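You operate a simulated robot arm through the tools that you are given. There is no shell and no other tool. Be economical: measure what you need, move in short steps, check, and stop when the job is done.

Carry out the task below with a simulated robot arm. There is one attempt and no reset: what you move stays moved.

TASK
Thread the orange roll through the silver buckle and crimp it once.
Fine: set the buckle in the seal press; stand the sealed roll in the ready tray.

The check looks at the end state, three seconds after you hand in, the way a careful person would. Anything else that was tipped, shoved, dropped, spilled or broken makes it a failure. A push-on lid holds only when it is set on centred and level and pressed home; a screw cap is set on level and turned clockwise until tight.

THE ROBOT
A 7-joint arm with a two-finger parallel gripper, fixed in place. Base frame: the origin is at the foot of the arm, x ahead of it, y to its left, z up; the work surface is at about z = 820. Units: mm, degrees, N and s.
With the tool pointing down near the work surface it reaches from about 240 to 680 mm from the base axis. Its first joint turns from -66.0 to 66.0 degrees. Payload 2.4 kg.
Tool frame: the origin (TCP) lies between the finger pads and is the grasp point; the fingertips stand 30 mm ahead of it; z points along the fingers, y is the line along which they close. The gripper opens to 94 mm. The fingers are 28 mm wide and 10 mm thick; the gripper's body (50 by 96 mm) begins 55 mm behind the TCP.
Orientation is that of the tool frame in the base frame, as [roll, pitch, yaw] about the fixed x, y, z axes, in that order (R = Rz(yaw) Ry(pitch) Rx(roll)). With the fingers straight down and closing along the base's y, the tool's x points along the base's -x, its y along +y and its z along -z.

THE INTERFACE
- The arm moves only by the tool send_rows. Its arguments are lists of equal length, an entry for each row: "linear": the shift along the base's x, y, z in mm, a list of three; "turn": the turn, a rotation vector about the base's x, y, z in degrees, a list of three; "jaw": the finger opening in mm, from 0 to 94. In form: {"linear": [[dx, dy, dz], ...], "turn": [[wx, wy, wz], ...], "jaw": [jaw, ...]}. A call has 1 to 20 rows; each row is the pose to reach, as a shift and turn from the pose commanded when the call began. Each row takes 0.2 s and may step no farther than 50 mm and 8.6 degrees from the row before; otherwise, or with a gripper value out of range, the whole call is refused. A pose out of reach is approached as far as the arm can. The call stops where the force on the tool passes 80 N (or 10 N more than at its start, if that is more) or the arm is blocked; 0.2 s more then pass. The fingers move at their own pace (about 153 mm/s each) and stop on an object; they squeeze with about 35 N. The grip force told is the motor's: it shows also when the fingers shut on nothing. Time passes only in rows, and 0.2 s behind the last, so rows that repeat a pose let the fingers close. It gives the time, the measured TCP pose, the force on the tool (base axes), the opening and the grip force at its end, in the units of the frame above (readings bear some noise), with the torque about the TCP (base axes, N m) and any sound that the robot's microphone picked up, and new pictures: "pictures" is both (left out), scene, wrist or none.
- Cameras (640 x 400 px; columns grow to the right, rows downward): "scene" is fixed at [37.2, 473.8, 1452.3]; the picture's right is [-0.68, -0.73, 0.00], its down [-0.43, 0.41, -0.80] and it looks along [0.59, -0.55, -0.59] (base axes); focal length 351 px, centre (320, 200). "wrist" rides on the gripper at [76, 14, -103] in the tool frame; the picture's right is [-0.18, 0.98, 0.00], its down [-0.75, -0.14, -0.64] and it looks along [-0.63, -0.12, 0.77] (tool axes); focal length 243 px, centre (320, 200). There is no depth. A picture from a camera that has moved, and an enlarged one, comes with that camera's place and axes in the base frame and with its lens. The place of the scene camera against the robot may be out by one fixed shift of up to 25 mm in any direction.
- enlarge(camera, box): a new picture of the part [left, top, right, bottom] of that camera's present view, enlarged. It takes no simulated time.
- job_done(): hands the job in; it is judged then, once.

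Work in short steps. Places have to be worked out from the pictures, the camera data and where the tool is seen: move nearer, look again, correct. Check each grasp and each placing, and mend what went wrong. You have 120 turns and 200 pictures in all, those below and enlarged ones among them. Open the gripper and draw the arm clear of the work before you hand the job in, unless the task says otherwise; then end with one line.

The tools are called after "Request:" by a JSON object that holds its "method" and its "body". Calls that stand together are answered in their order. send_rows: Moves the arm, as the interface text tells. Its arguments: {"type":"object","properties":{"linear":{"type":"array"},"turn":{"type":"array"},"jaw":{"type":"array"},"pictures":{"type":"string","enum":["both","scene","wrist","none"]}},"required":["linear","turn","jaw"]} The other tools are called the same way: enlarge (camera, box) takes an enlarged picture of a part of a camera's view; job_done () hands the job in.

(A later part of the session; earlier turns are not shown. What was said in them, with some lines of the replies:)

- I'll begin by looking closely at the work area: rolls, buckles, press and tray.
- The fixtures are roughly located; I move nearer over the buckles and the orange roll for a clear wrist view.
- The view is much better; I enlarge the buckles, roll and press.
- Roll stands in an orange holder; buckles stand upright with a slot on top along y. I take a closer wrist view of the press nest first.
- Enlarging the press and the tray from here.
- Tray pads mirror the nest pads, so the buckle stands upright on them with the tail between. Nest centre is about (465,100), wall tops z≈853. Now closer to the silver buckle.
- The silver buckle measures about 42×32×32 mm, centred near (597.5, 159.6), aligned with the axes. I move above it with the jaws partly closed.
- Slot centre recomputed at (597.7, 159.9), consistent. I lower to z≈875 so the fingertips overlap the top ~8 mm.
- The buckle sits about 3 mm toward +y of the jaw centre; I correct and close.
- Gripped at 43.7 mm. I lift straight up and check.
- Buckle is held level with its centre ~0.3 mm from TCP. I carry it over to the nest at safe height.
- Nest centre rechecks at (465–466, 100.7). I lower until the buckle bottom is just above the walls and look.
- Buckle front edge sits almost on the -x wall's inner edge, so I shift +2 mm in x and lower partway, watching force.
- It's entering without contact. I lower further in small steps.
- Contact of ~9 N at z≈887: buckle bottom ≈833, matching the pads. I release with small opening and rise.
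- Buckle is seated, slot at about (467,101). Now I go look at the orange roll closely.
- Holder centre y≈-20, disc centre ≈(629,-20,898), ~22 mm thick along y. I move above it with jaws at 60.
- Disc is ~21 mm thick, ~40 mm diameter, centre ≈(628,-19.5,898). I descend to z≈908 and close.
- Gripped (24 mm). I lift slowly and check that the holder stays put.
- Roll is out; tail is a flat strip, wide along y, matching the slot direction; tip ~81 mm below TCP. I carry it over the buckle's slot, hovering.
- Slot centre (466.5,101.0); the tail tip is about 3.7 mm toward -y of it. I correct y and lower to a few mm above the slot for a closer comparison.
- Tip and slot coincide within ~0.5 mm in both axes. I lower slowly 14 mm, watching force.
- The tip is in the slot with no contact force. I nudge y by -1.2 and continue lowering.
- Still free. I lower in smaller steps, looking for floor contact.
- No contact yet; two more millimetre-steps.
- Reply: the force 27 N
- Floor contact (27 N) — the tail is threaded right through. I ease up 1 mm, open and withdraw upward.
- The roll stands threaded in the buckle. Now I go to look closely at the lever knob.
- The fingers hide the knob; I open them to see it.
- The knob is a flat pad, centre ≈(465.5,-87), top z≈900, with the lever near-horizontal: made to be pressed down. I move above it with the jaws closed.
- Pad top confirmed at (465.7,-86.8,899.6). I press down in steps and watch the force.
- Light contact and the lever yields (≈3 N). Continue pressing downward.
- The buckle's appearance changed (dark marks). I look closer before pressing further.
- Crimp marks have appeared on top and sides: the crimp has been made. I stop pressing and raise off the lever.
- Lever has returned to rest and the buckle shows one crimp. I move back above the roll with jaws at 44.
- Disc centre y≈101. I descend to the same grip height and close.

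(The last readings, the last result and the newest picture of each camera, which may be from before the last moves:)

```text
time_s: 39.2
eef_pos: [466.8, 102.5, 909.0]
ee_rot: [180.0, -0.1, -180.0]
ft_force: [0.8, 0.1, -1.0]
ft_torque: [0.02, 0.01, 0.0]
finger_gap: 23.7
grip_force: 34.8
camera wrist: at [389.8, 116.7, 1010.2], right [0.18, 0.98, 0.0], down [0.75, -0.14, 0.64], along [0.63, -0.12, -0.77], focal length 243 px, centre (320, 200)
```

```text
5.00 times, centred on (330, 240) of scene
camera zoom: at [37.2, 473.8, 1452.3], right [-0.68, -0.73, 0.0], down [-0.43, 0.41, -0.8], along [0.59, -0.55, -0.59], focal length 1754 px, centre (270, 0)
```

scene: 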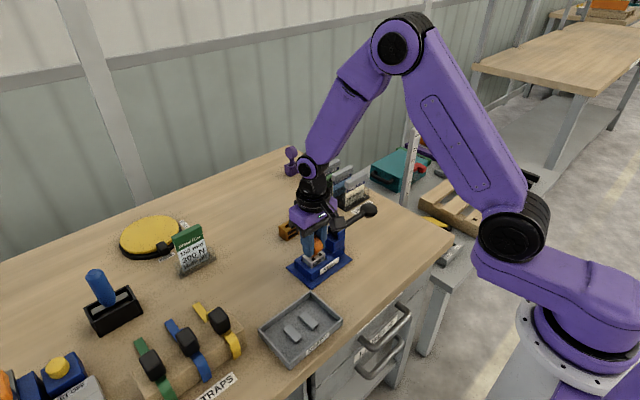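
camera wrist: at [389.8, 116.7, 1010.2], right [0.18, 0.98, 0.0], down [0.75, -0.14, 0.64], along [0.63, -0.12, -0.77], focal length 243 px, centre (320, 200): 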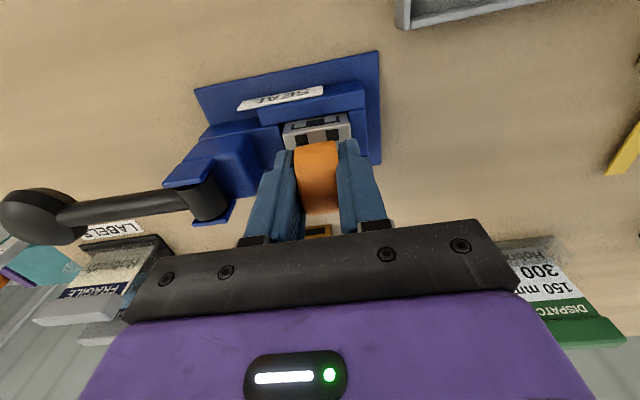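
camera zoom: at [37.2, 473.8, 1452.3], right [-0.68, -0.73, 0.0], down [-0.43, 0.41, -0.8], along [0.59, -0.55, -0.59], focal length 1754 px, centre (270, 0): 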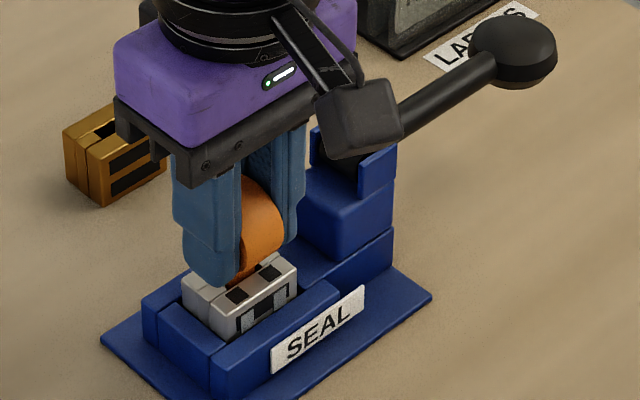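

Gripped at 23.7 mm. I lift straight out slowly and check that the buckle comes with the roll.

Request:
{"method": "send_rows", "body": {"linear": [[0, 0, 5], [0, 0, 12], [0, 0, 20], [0, 0, 30], [0, 0, 45], [0, 0, 60], [0, 0, 60]], "turn": [[0, 0, 0], [0, 0, 0], [0, 0, 0], [0, 0, 0], [0, 0, 0], [0, 0, 0], [0, 0, 0]], "jaw": [15, 15, 15, 15, 15, 15, 15], "pictures": "both"}}

Request:
{"method": "enlarge", "body": {"camera": "scene", "box": [280, 190, 360, 280]}}

Request:
{"method": "enlarge", "body": {"camera": "wrist", "box": [250, 60, 390, 180]}}

```text
time_s: 40.8
eef_pos: [466.4, 101.7, 970.6]
ee_rot: [179.9, 0.0, 180.0]
ft_force: [1.0, -0.1, -1.4]
ft_torque: [0.0, -0.01, 0.03]
finger_gap: 23.8
grip_force: 34.9
camera wrist: at [389.1, 115.9, 1071.5], right [0.18, 0.98, 0.0], down [0.75, -0.14, 0.64], along [0.63, -0.12, -0.77], focal length 243 px, centre (320, 200)
```

scene: 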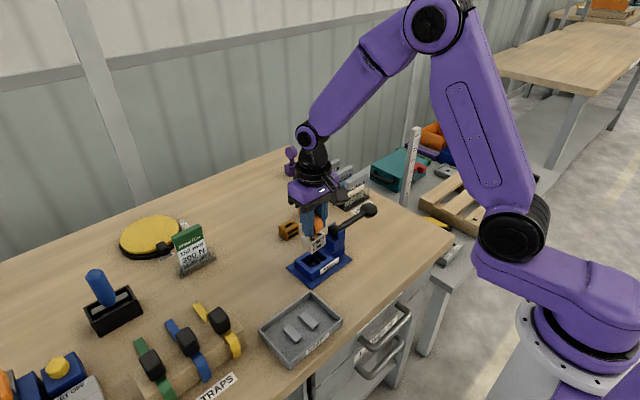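
wrist: 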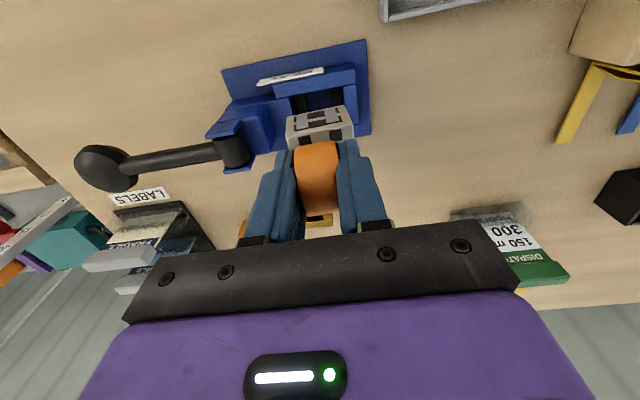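

```text
4.44 times, centred on (320, 235) of scene
camera zoom: at [37.2, 473.8, 1452.3], right [-0.68, -0.73, 0.0], down [-0.43, 0.41, -0.8], along [0.59, -0.55, -0.59], focal length 1559 px, centre (320, 44)
```

zoom: 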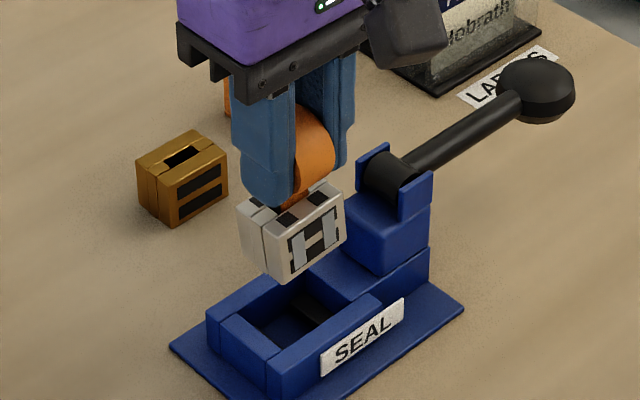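

```text
3.33 times, centred on (320, 120) of wrist
camera zoom: at [389.1, 115.9, 1071.5], right [0.18, 0.98, 0.0], down [0.75, -0.14, 0.64], along [0.63, -0.12, -0.77], focal length 809 px, centre (320, 467)
```

zoom: 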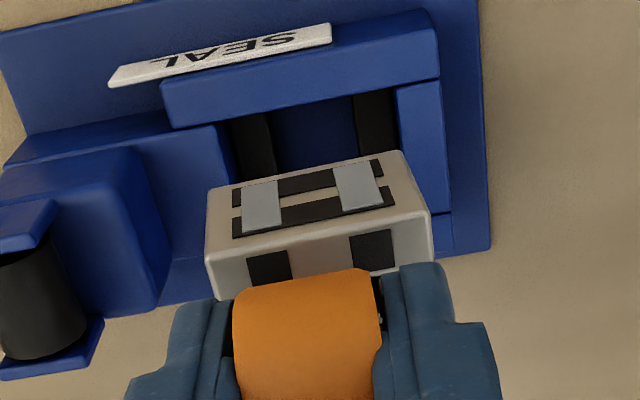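

The sealed roll comes out as one piece, upright. Tray pads are at about x 362, y 207.5 and 248.6, so the target centre is ≈(362.5,228). I carry it toward the tray and look again.

Request:
{"method": "send_rows", "body": {"linear": [[-20, 15, 25], [-60, 40, 30], [-95, 65, 30], [-130, 90, 30], [-163, 113, 30], [-163, 113, 30]], "turn": [[0, 0, 0], [0, 0, 0], [0, 0, 0], [0, 0, 0], [0, 0, 0], [0, 0, 0]], "jaw": [15, 15, 15, 15, 15, 15], "pictures": "wrist"}}

Request:
{"method": "enlarge", "body": {"camera": "wrist", "box": [240, 60, 440, 200]}}

```text
time_s: 42.2
eef_pos: [303.7, 214.0, 998.8]
ee_rot: [-180.0, 0.0, -180.0]
ft_force: [-0.3, 0.0, -1.3]
ft_torque: [0.02, 0.03, 0.02]
finger_gap: 23.7
grip_force: 35.0
camera wrist: at [226.5, 227.5, 1100.0], right [0.18, 0.98, 0.0], down [0.75, -0.14, 0.64], along [0.63, -0.12, -0.77], focal length 243 px, centre (320, 200)
```

wrist: 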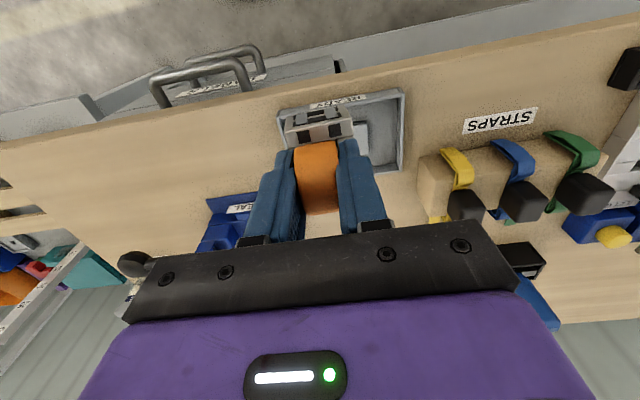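

```text
2.86 times, centred on (340, 130) of wrist
camera zoom: at [226.5, 227.5, 1100.0], right [0.18, 0.98, 0.0], down [0.75, -0.14, 0.64], along [0.63, -0.12, -0.77], focal length 693 px, centre (263, 400)
```

zoom: 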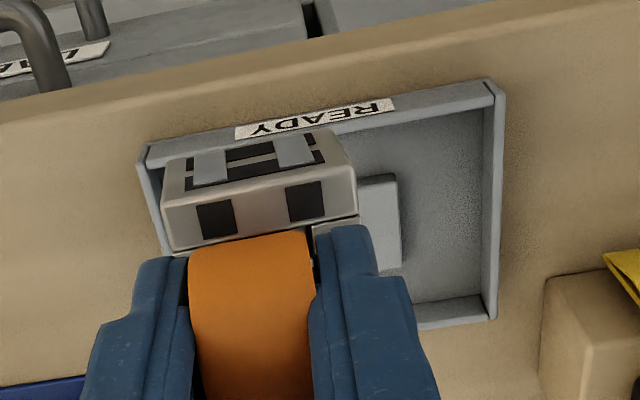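

Pad B checks out (right edge y≈258, x centre ≈362). I move over the target and come down to hover.

Request:
{"method": "send_rows", "body": {"linear": [[30, 8, 0], [58.6, 14.8, -10], [58.6, 14.8, -30], [58.6, 14.8, -55], [58.6, 14.8, -65], [58.6, 14.8, -65]], "turn": [[0, 0, 0], [0, 0, 0], [0, 0, 0], [0, 0, 0], [0, 0, 0], [0, 0, 0]], "jaw": [15, 15, 15, 15, 15, 15], "pictures": "both"}}

Request:
{"method": "enlarge", "body": {"camera": "wrist", "box": [240, 60, 420, 190]}}

Request:
{"method": "enlarge", "body": {"camera": "scene", "box": [250, 270, 350, 370]}}

```text
time_s: 43.6
eef_pos: [363.0, 230.1, 933.8]
ee_rot: [180.0, 0.0, 179.9]
ft_force: [-0.2, 0.4, -1.6]
ft_torque: [0.01, 0.04, -0.03]
finger_gap: 24.0
grip_force: 34.7
camera wrist: at [285.6, 244.1, 1035.1], right [0.18, 0.98, 0.0], down [0.75, -0.14, 0.64], along [0.63, -0.12, -0.77], focal length 243 px, centre (320, 200)
```

scene: 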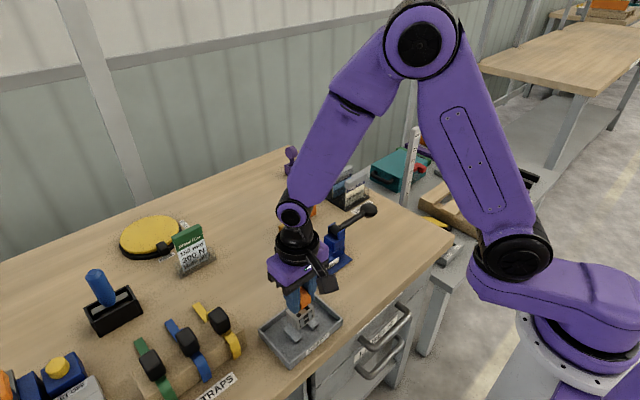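
wrist: 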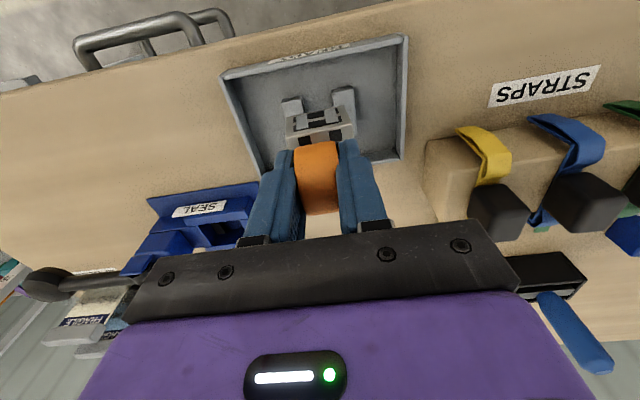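

```text
3.08 times, centred on (330, 125) of wrist
camera zoom: at [285.6, 244.1, 1035.1], right [0.18, 0.98, 0.0], down [0.75, -0.14, 0.64], along [0.63, -0.12, -0.77], focal length 746 px, centre (289, 431)
```

zoom: 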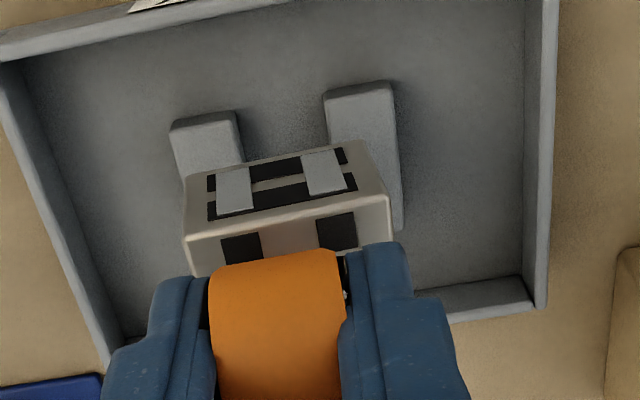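

```text
4.00 times, centred on (300, 320) of scene
camera zoom: at [37.2, 473.8, 1452.3], right [-0.68, -0.73, 0.0], down [-0.43, 0.41, -0.8], along [0.59, -0.55, -0.59], focal length 1403 px, centre (400, -280)
```

zoom: 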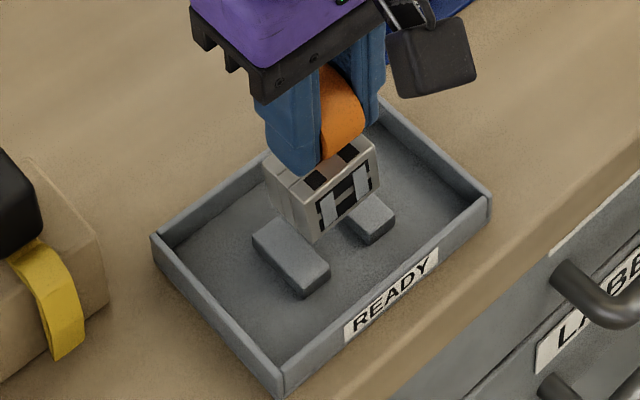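

Relative to the pads the buckle is ~2.5 mm toward -y; I correct by +2.2 and lower close to the pads.

Request:
{"method": "send_rows", "body": {"linear": [[-1, 2.2, 0], [-1, 2.2, -8], [-1, 2.2, -14], [-1, 2.2, -18], [-1, 2.2, -18]], "turn": [[0, 0, 0], [0, 0, 0], [0, 0, 0], [0, 0, 0], [0, 0, 0]], "jaw": [15, 15, 15, 15, 15], "pictures": "wrist"}}

Request:
{"method": "enlarge", "body": {"camera": "wrist", "box": [240, 60, 420, 190]}}

Request:
{"method": "enlarge", "body": {"camera": "scene", "box": [260, 290, 350, 370]}}

```text
time_s: 44.8
eef_pos: [362.3, 232.1, 916.3]
ee_rot: [-179.9, 0.0, 180.0]
ft_force: [0.8, 0.3, -1.4]
ft_torque: [-0.03, 0.03, -0.02]
finger_gap: 23.9
grip_force: 35.0
camera wrist: at [284.7, 245.9, 1017.6], right [0.18, 0.98, 0.0], down [0.75, -0.14, 0.64], along [0.63, -0.12, -0.77], focal length 243 px, centre (320, 200)
```

wrist: 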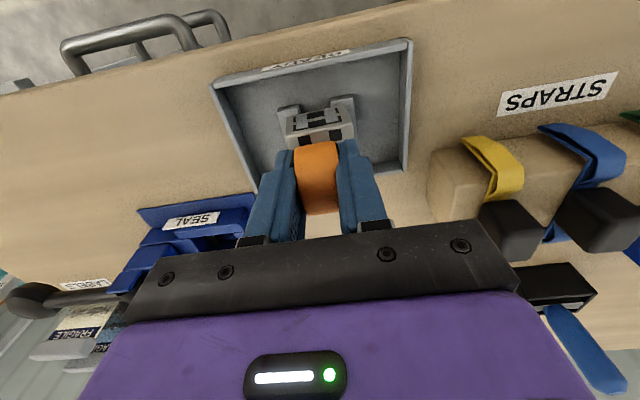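

```text
3.08 times, centred on (330, 125) of wrist
camera zoom: at [284.7, 245.9, 1017.6], right [0.18, 0.98, 0.0], down [0.75, -0.14, 0.64], along [0.63, -0.12, -0.77], focal length 746 px, centre (289, 431)
```

zoom: 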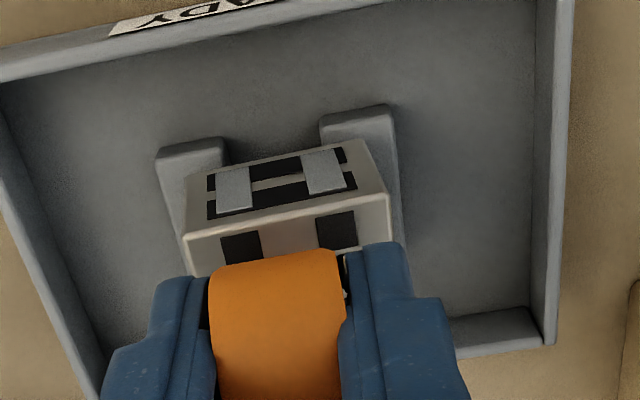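

```text
5.00 times, centred on (305, 330) of scene
camera zoom: at [37.2, 473.8, 1452.3], right [-0.68, -0.73, 0.0], down [-0.43, 0.41, -0.8], along [0.59, -0.55, -0.59], focal length 1754 px, centre (395, -450)
```

zoom: 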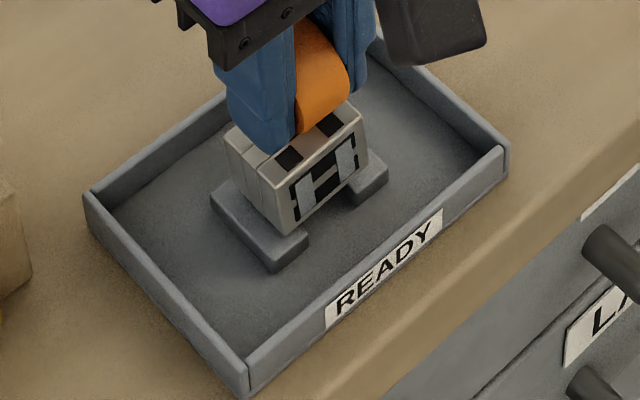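

Nearly centred; a 0.8 mm nudge, then lower gently to contact.

Request:
{"method": "send_rows", "body": {"linear": [[0, 0.8, -1], [0, 0.8, -2], [0, 0.8, -3], [0, 0.8, -4], [0, 0.8, -4]], "turn": [[0, 0, 0], [0, 0, 0], [0, 0, 0], [0, 0, 0], [0, 0, 0]], "jaw": [15, 15, 15, 15, 15], "pictures": "none"}}

```text
time_s: 46.0
eef_pos: [361.9, 231.2, 912.0]
ee_rot: [-180.0, 0.0, -179.9]
ft_force: [0.3, -0.8, -0.9]
ft_torque: [0.02, 0.02, 0.0]
finger_gap: 23.7
grip_force: 34.6
```

No contact yet at z=912; continue by small steps.

Request:
{"method": "send_rows", "body": {"linear": [[0, 0, -1], [0, 0, -2], [0, 0, -3], [0, 0, -3]], "turn": [[0, 0, 0], [0, 0, 0], [0, 0, 0], [0, 0, 0]], "jaw": [15, 15, 15, 15], "pictures": "wrist"}}

Request:
{"method": "enlarge", "body": {"camera": "scene", "box": [270, 295, 340, 355]}}

```text
time_s: 47.0
eef_pos: [362.5, 232.5, 910.3]
ee_rot: [179.8, 0.1, 179.9]
ft_force: [-4.9, 0.1, 30.5]
ft_torque: [-0.02, 0.28, 0.02]
finger_gap: 23.9
grip_force: 35.0
camera wrist: at [284.3, 247.1, 1011.1], right [0.18, 0.98, 0.0], down [0.75, -0.14, 0.64], along [0.63, -0.12, -0.77], focal length 243 px, centre (320, 200)
```

wrist: 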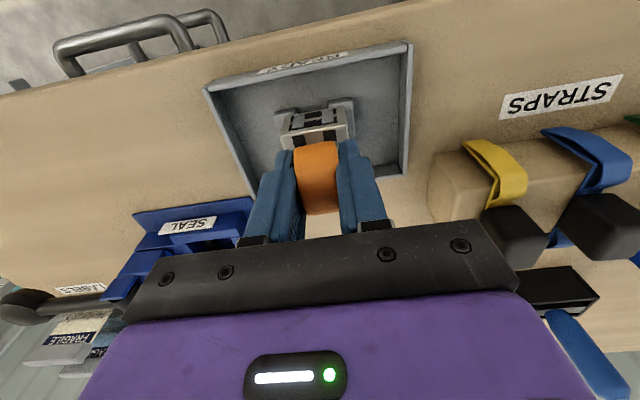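

```text
6.67 times, centred on (305, 325) of scene
camera zoom: at [36.7, 473.6, 1452.4], right [-0.68, -0.73, 0.0], down [-0.43, 0.41, -0.8], along [0.59, -0.55, -0.59], focal length 2338 px, centre (420, -633)
```

zoom: 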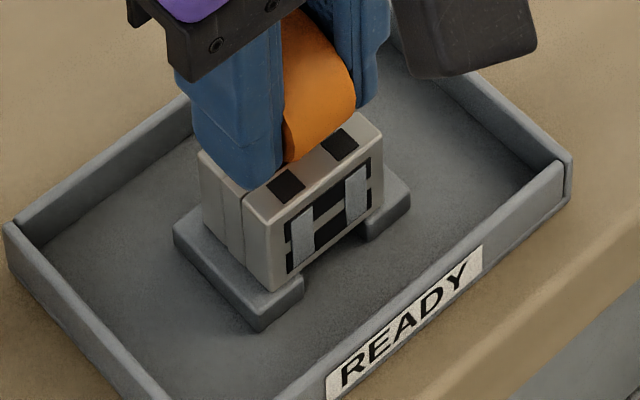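

Seated on both pads (30 N). I ease off the load, open and withdraw straight up.

Request:
{"method": "send_rows", "body": {"linear": [[0, 0, 1.3], [0, 0, 1.3], [0, 0, 1.3], [0, 0, 1.3], [0, 0, 1.3], [0, 0, 20], [0, 0, 50], [0, 0, 90], [0, 0, 90]], "turn": [[0, 0, 0], [0, 0, 0], [0, 0, 0], [0, 0, 0], [0, 0, 0], [0, 0, 0], [0, 0, 0], [0, 0, 0], [0, 0, 0]], "jaw": [22, 25, 30, 38, 38, 40, 40, 40, 40], "pictures": "both"}}

Request:
{"method": "enlarge", "body": {"camera": "scene", "box": [250, 275, 350, 365]}}

Request:
{"method": "enlarge", "body": {"camera": "wrist", "box": [240, 60, 420, 190]}}

```text
time_s: 49.0
eef_pos: [364.3, 231.5, 998.5]
ee_rot: [180.0, 0.0, -179.9]
ft_force: [-0.5, 0.7, -0.9]
ft_torque: [-0.01, 0.0, 0.0]
finger_gap: 39.9
grip_force: 0.1
camera wrist: at [287.3, 246.5, 1099.6], right [0.18, 0.98, 0.0], down [0.75, -0.14, 0.64], along [0.63, -0.12, -0.77], focal length 243 px, centre (320, 200)
```

scene: 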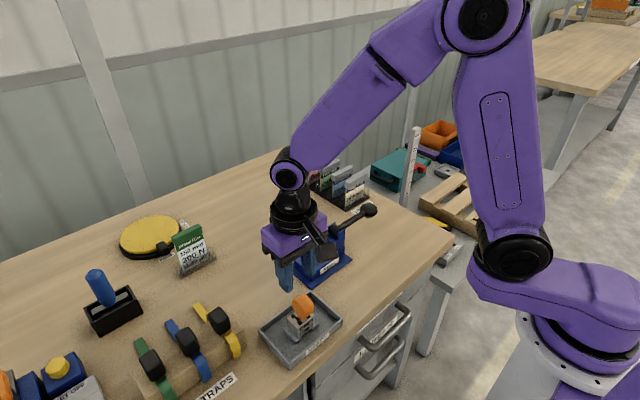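
wrist: 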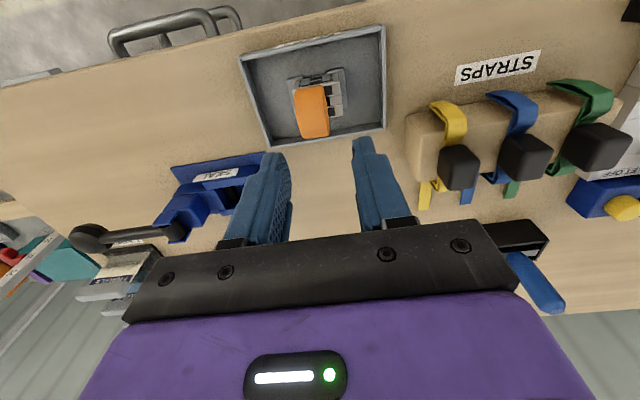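

```text
4.44 times, centred on (300, 320) of scene
camera zoom: at [37.2, 473.8, 1452.3], right [-0.68, -0.73, 0.0], down [-0.43, 0.41, -0.8], along [0.59, -0.55, -0.59], focal length 1559 px, centre (409, -333)
```

zoom: 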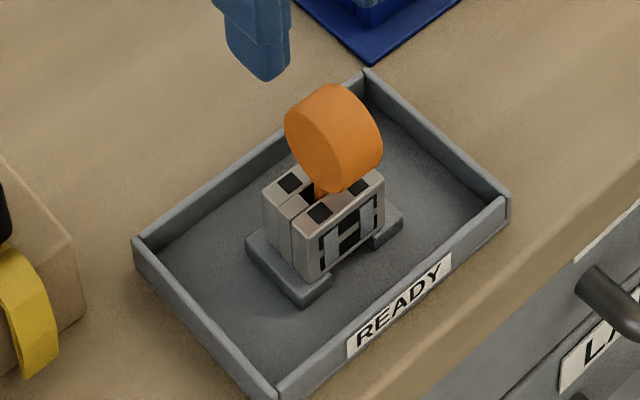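

```text
3.08 times, centred on (330, 125) of wrist
camera zoom: at [287.3, 246.5, 1099.6], right [0.18, 0.98, 0.0], down [0.75, -0.14, 0.64], along [0.63, -0.12, -0.77], focal length 746 px, centre (289, 431)
```

zoom: 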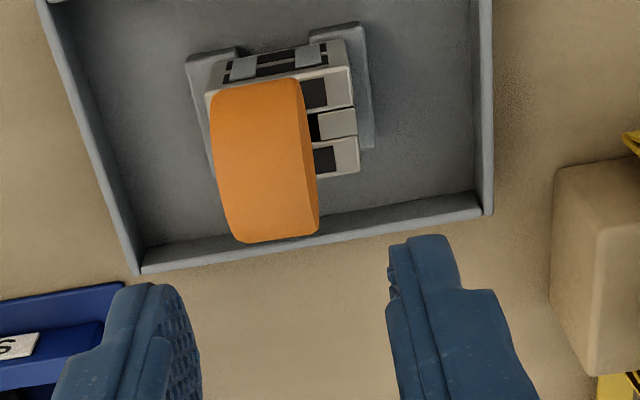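

The sealed roll stands upright on both pads in the tray. I draw the arm clear and take a final look.

Request:
{"method": "send_rows", "body": {"linear": [[0, 0, 40], [0, -20, 80], [0, -60, 110], [-10, -100, 130], [-20, -140, 140], [-20, -180, 150], [-20, -180, 150], [-20, -180, 150], [-20, -180, 150]], "turn": [[0, 0, 0], [0, 0, 0], [0, 0, 0], [0, 0, 0], [0, 0, 0], [0, 0, 0], [0, 0, 0], [0, 0, 0], [0, 0, 0]], "jaw": [60, 94, 94, 94, 94, 94, 94, 94, 94], "pictures": "scene"}}

Request:
{"method": "enlarge", "body": {"camera": "scene", "box": [240, 190, 400, 370]}}

```text
time_s: 51.0
eef_pos: [343.5, 51.2, 1150.3]
ee_rot: [-179.9, 0.0, 179.9]
ft_force: [0.2, 0.6, 0.1]
ft_torque: [0.08, -0.02, -0.01]
finger_gap: 94.1
grip_force: 0.1
```

scene: 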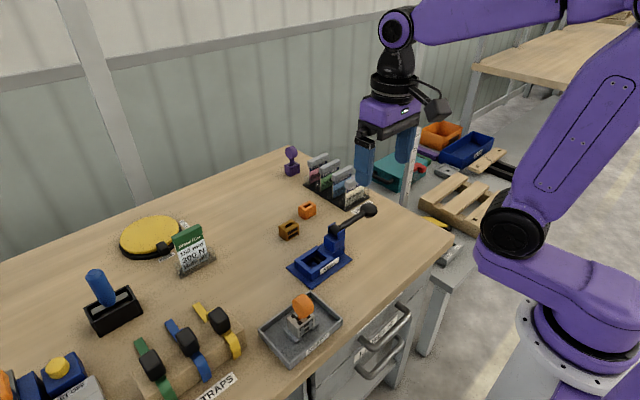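

```text
2.22 times, centred on (320, 280) of scene
camera zoom: at [37.2, 473.8, 1452.3], right [-0.68, -0.73, 0.0], down [-0.43, 0.41, -0.8], along [0.59, -0.55, -0.59], focal length 779 px, centre (320, 22)
```

zoom: 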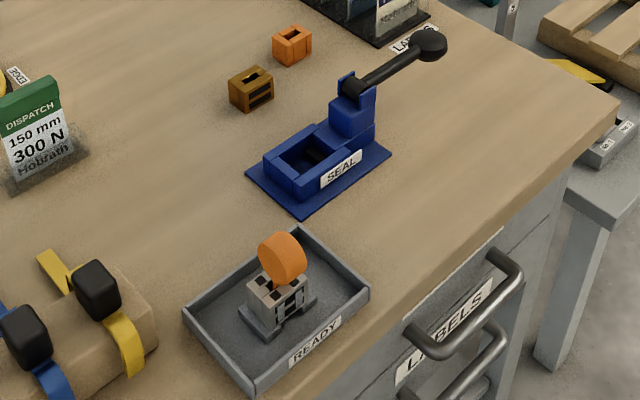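

Everything is in place, nothing else was disturbed, and the arm is clear, so I hand in.

Request:
{"method": "job_done", "body": {}}

```text
The job is handed in.
```

The orange roll is threaded through the silver buckle, crimped once, and stands upright in the ready tray. The arm is drawn clear with the gripper open.
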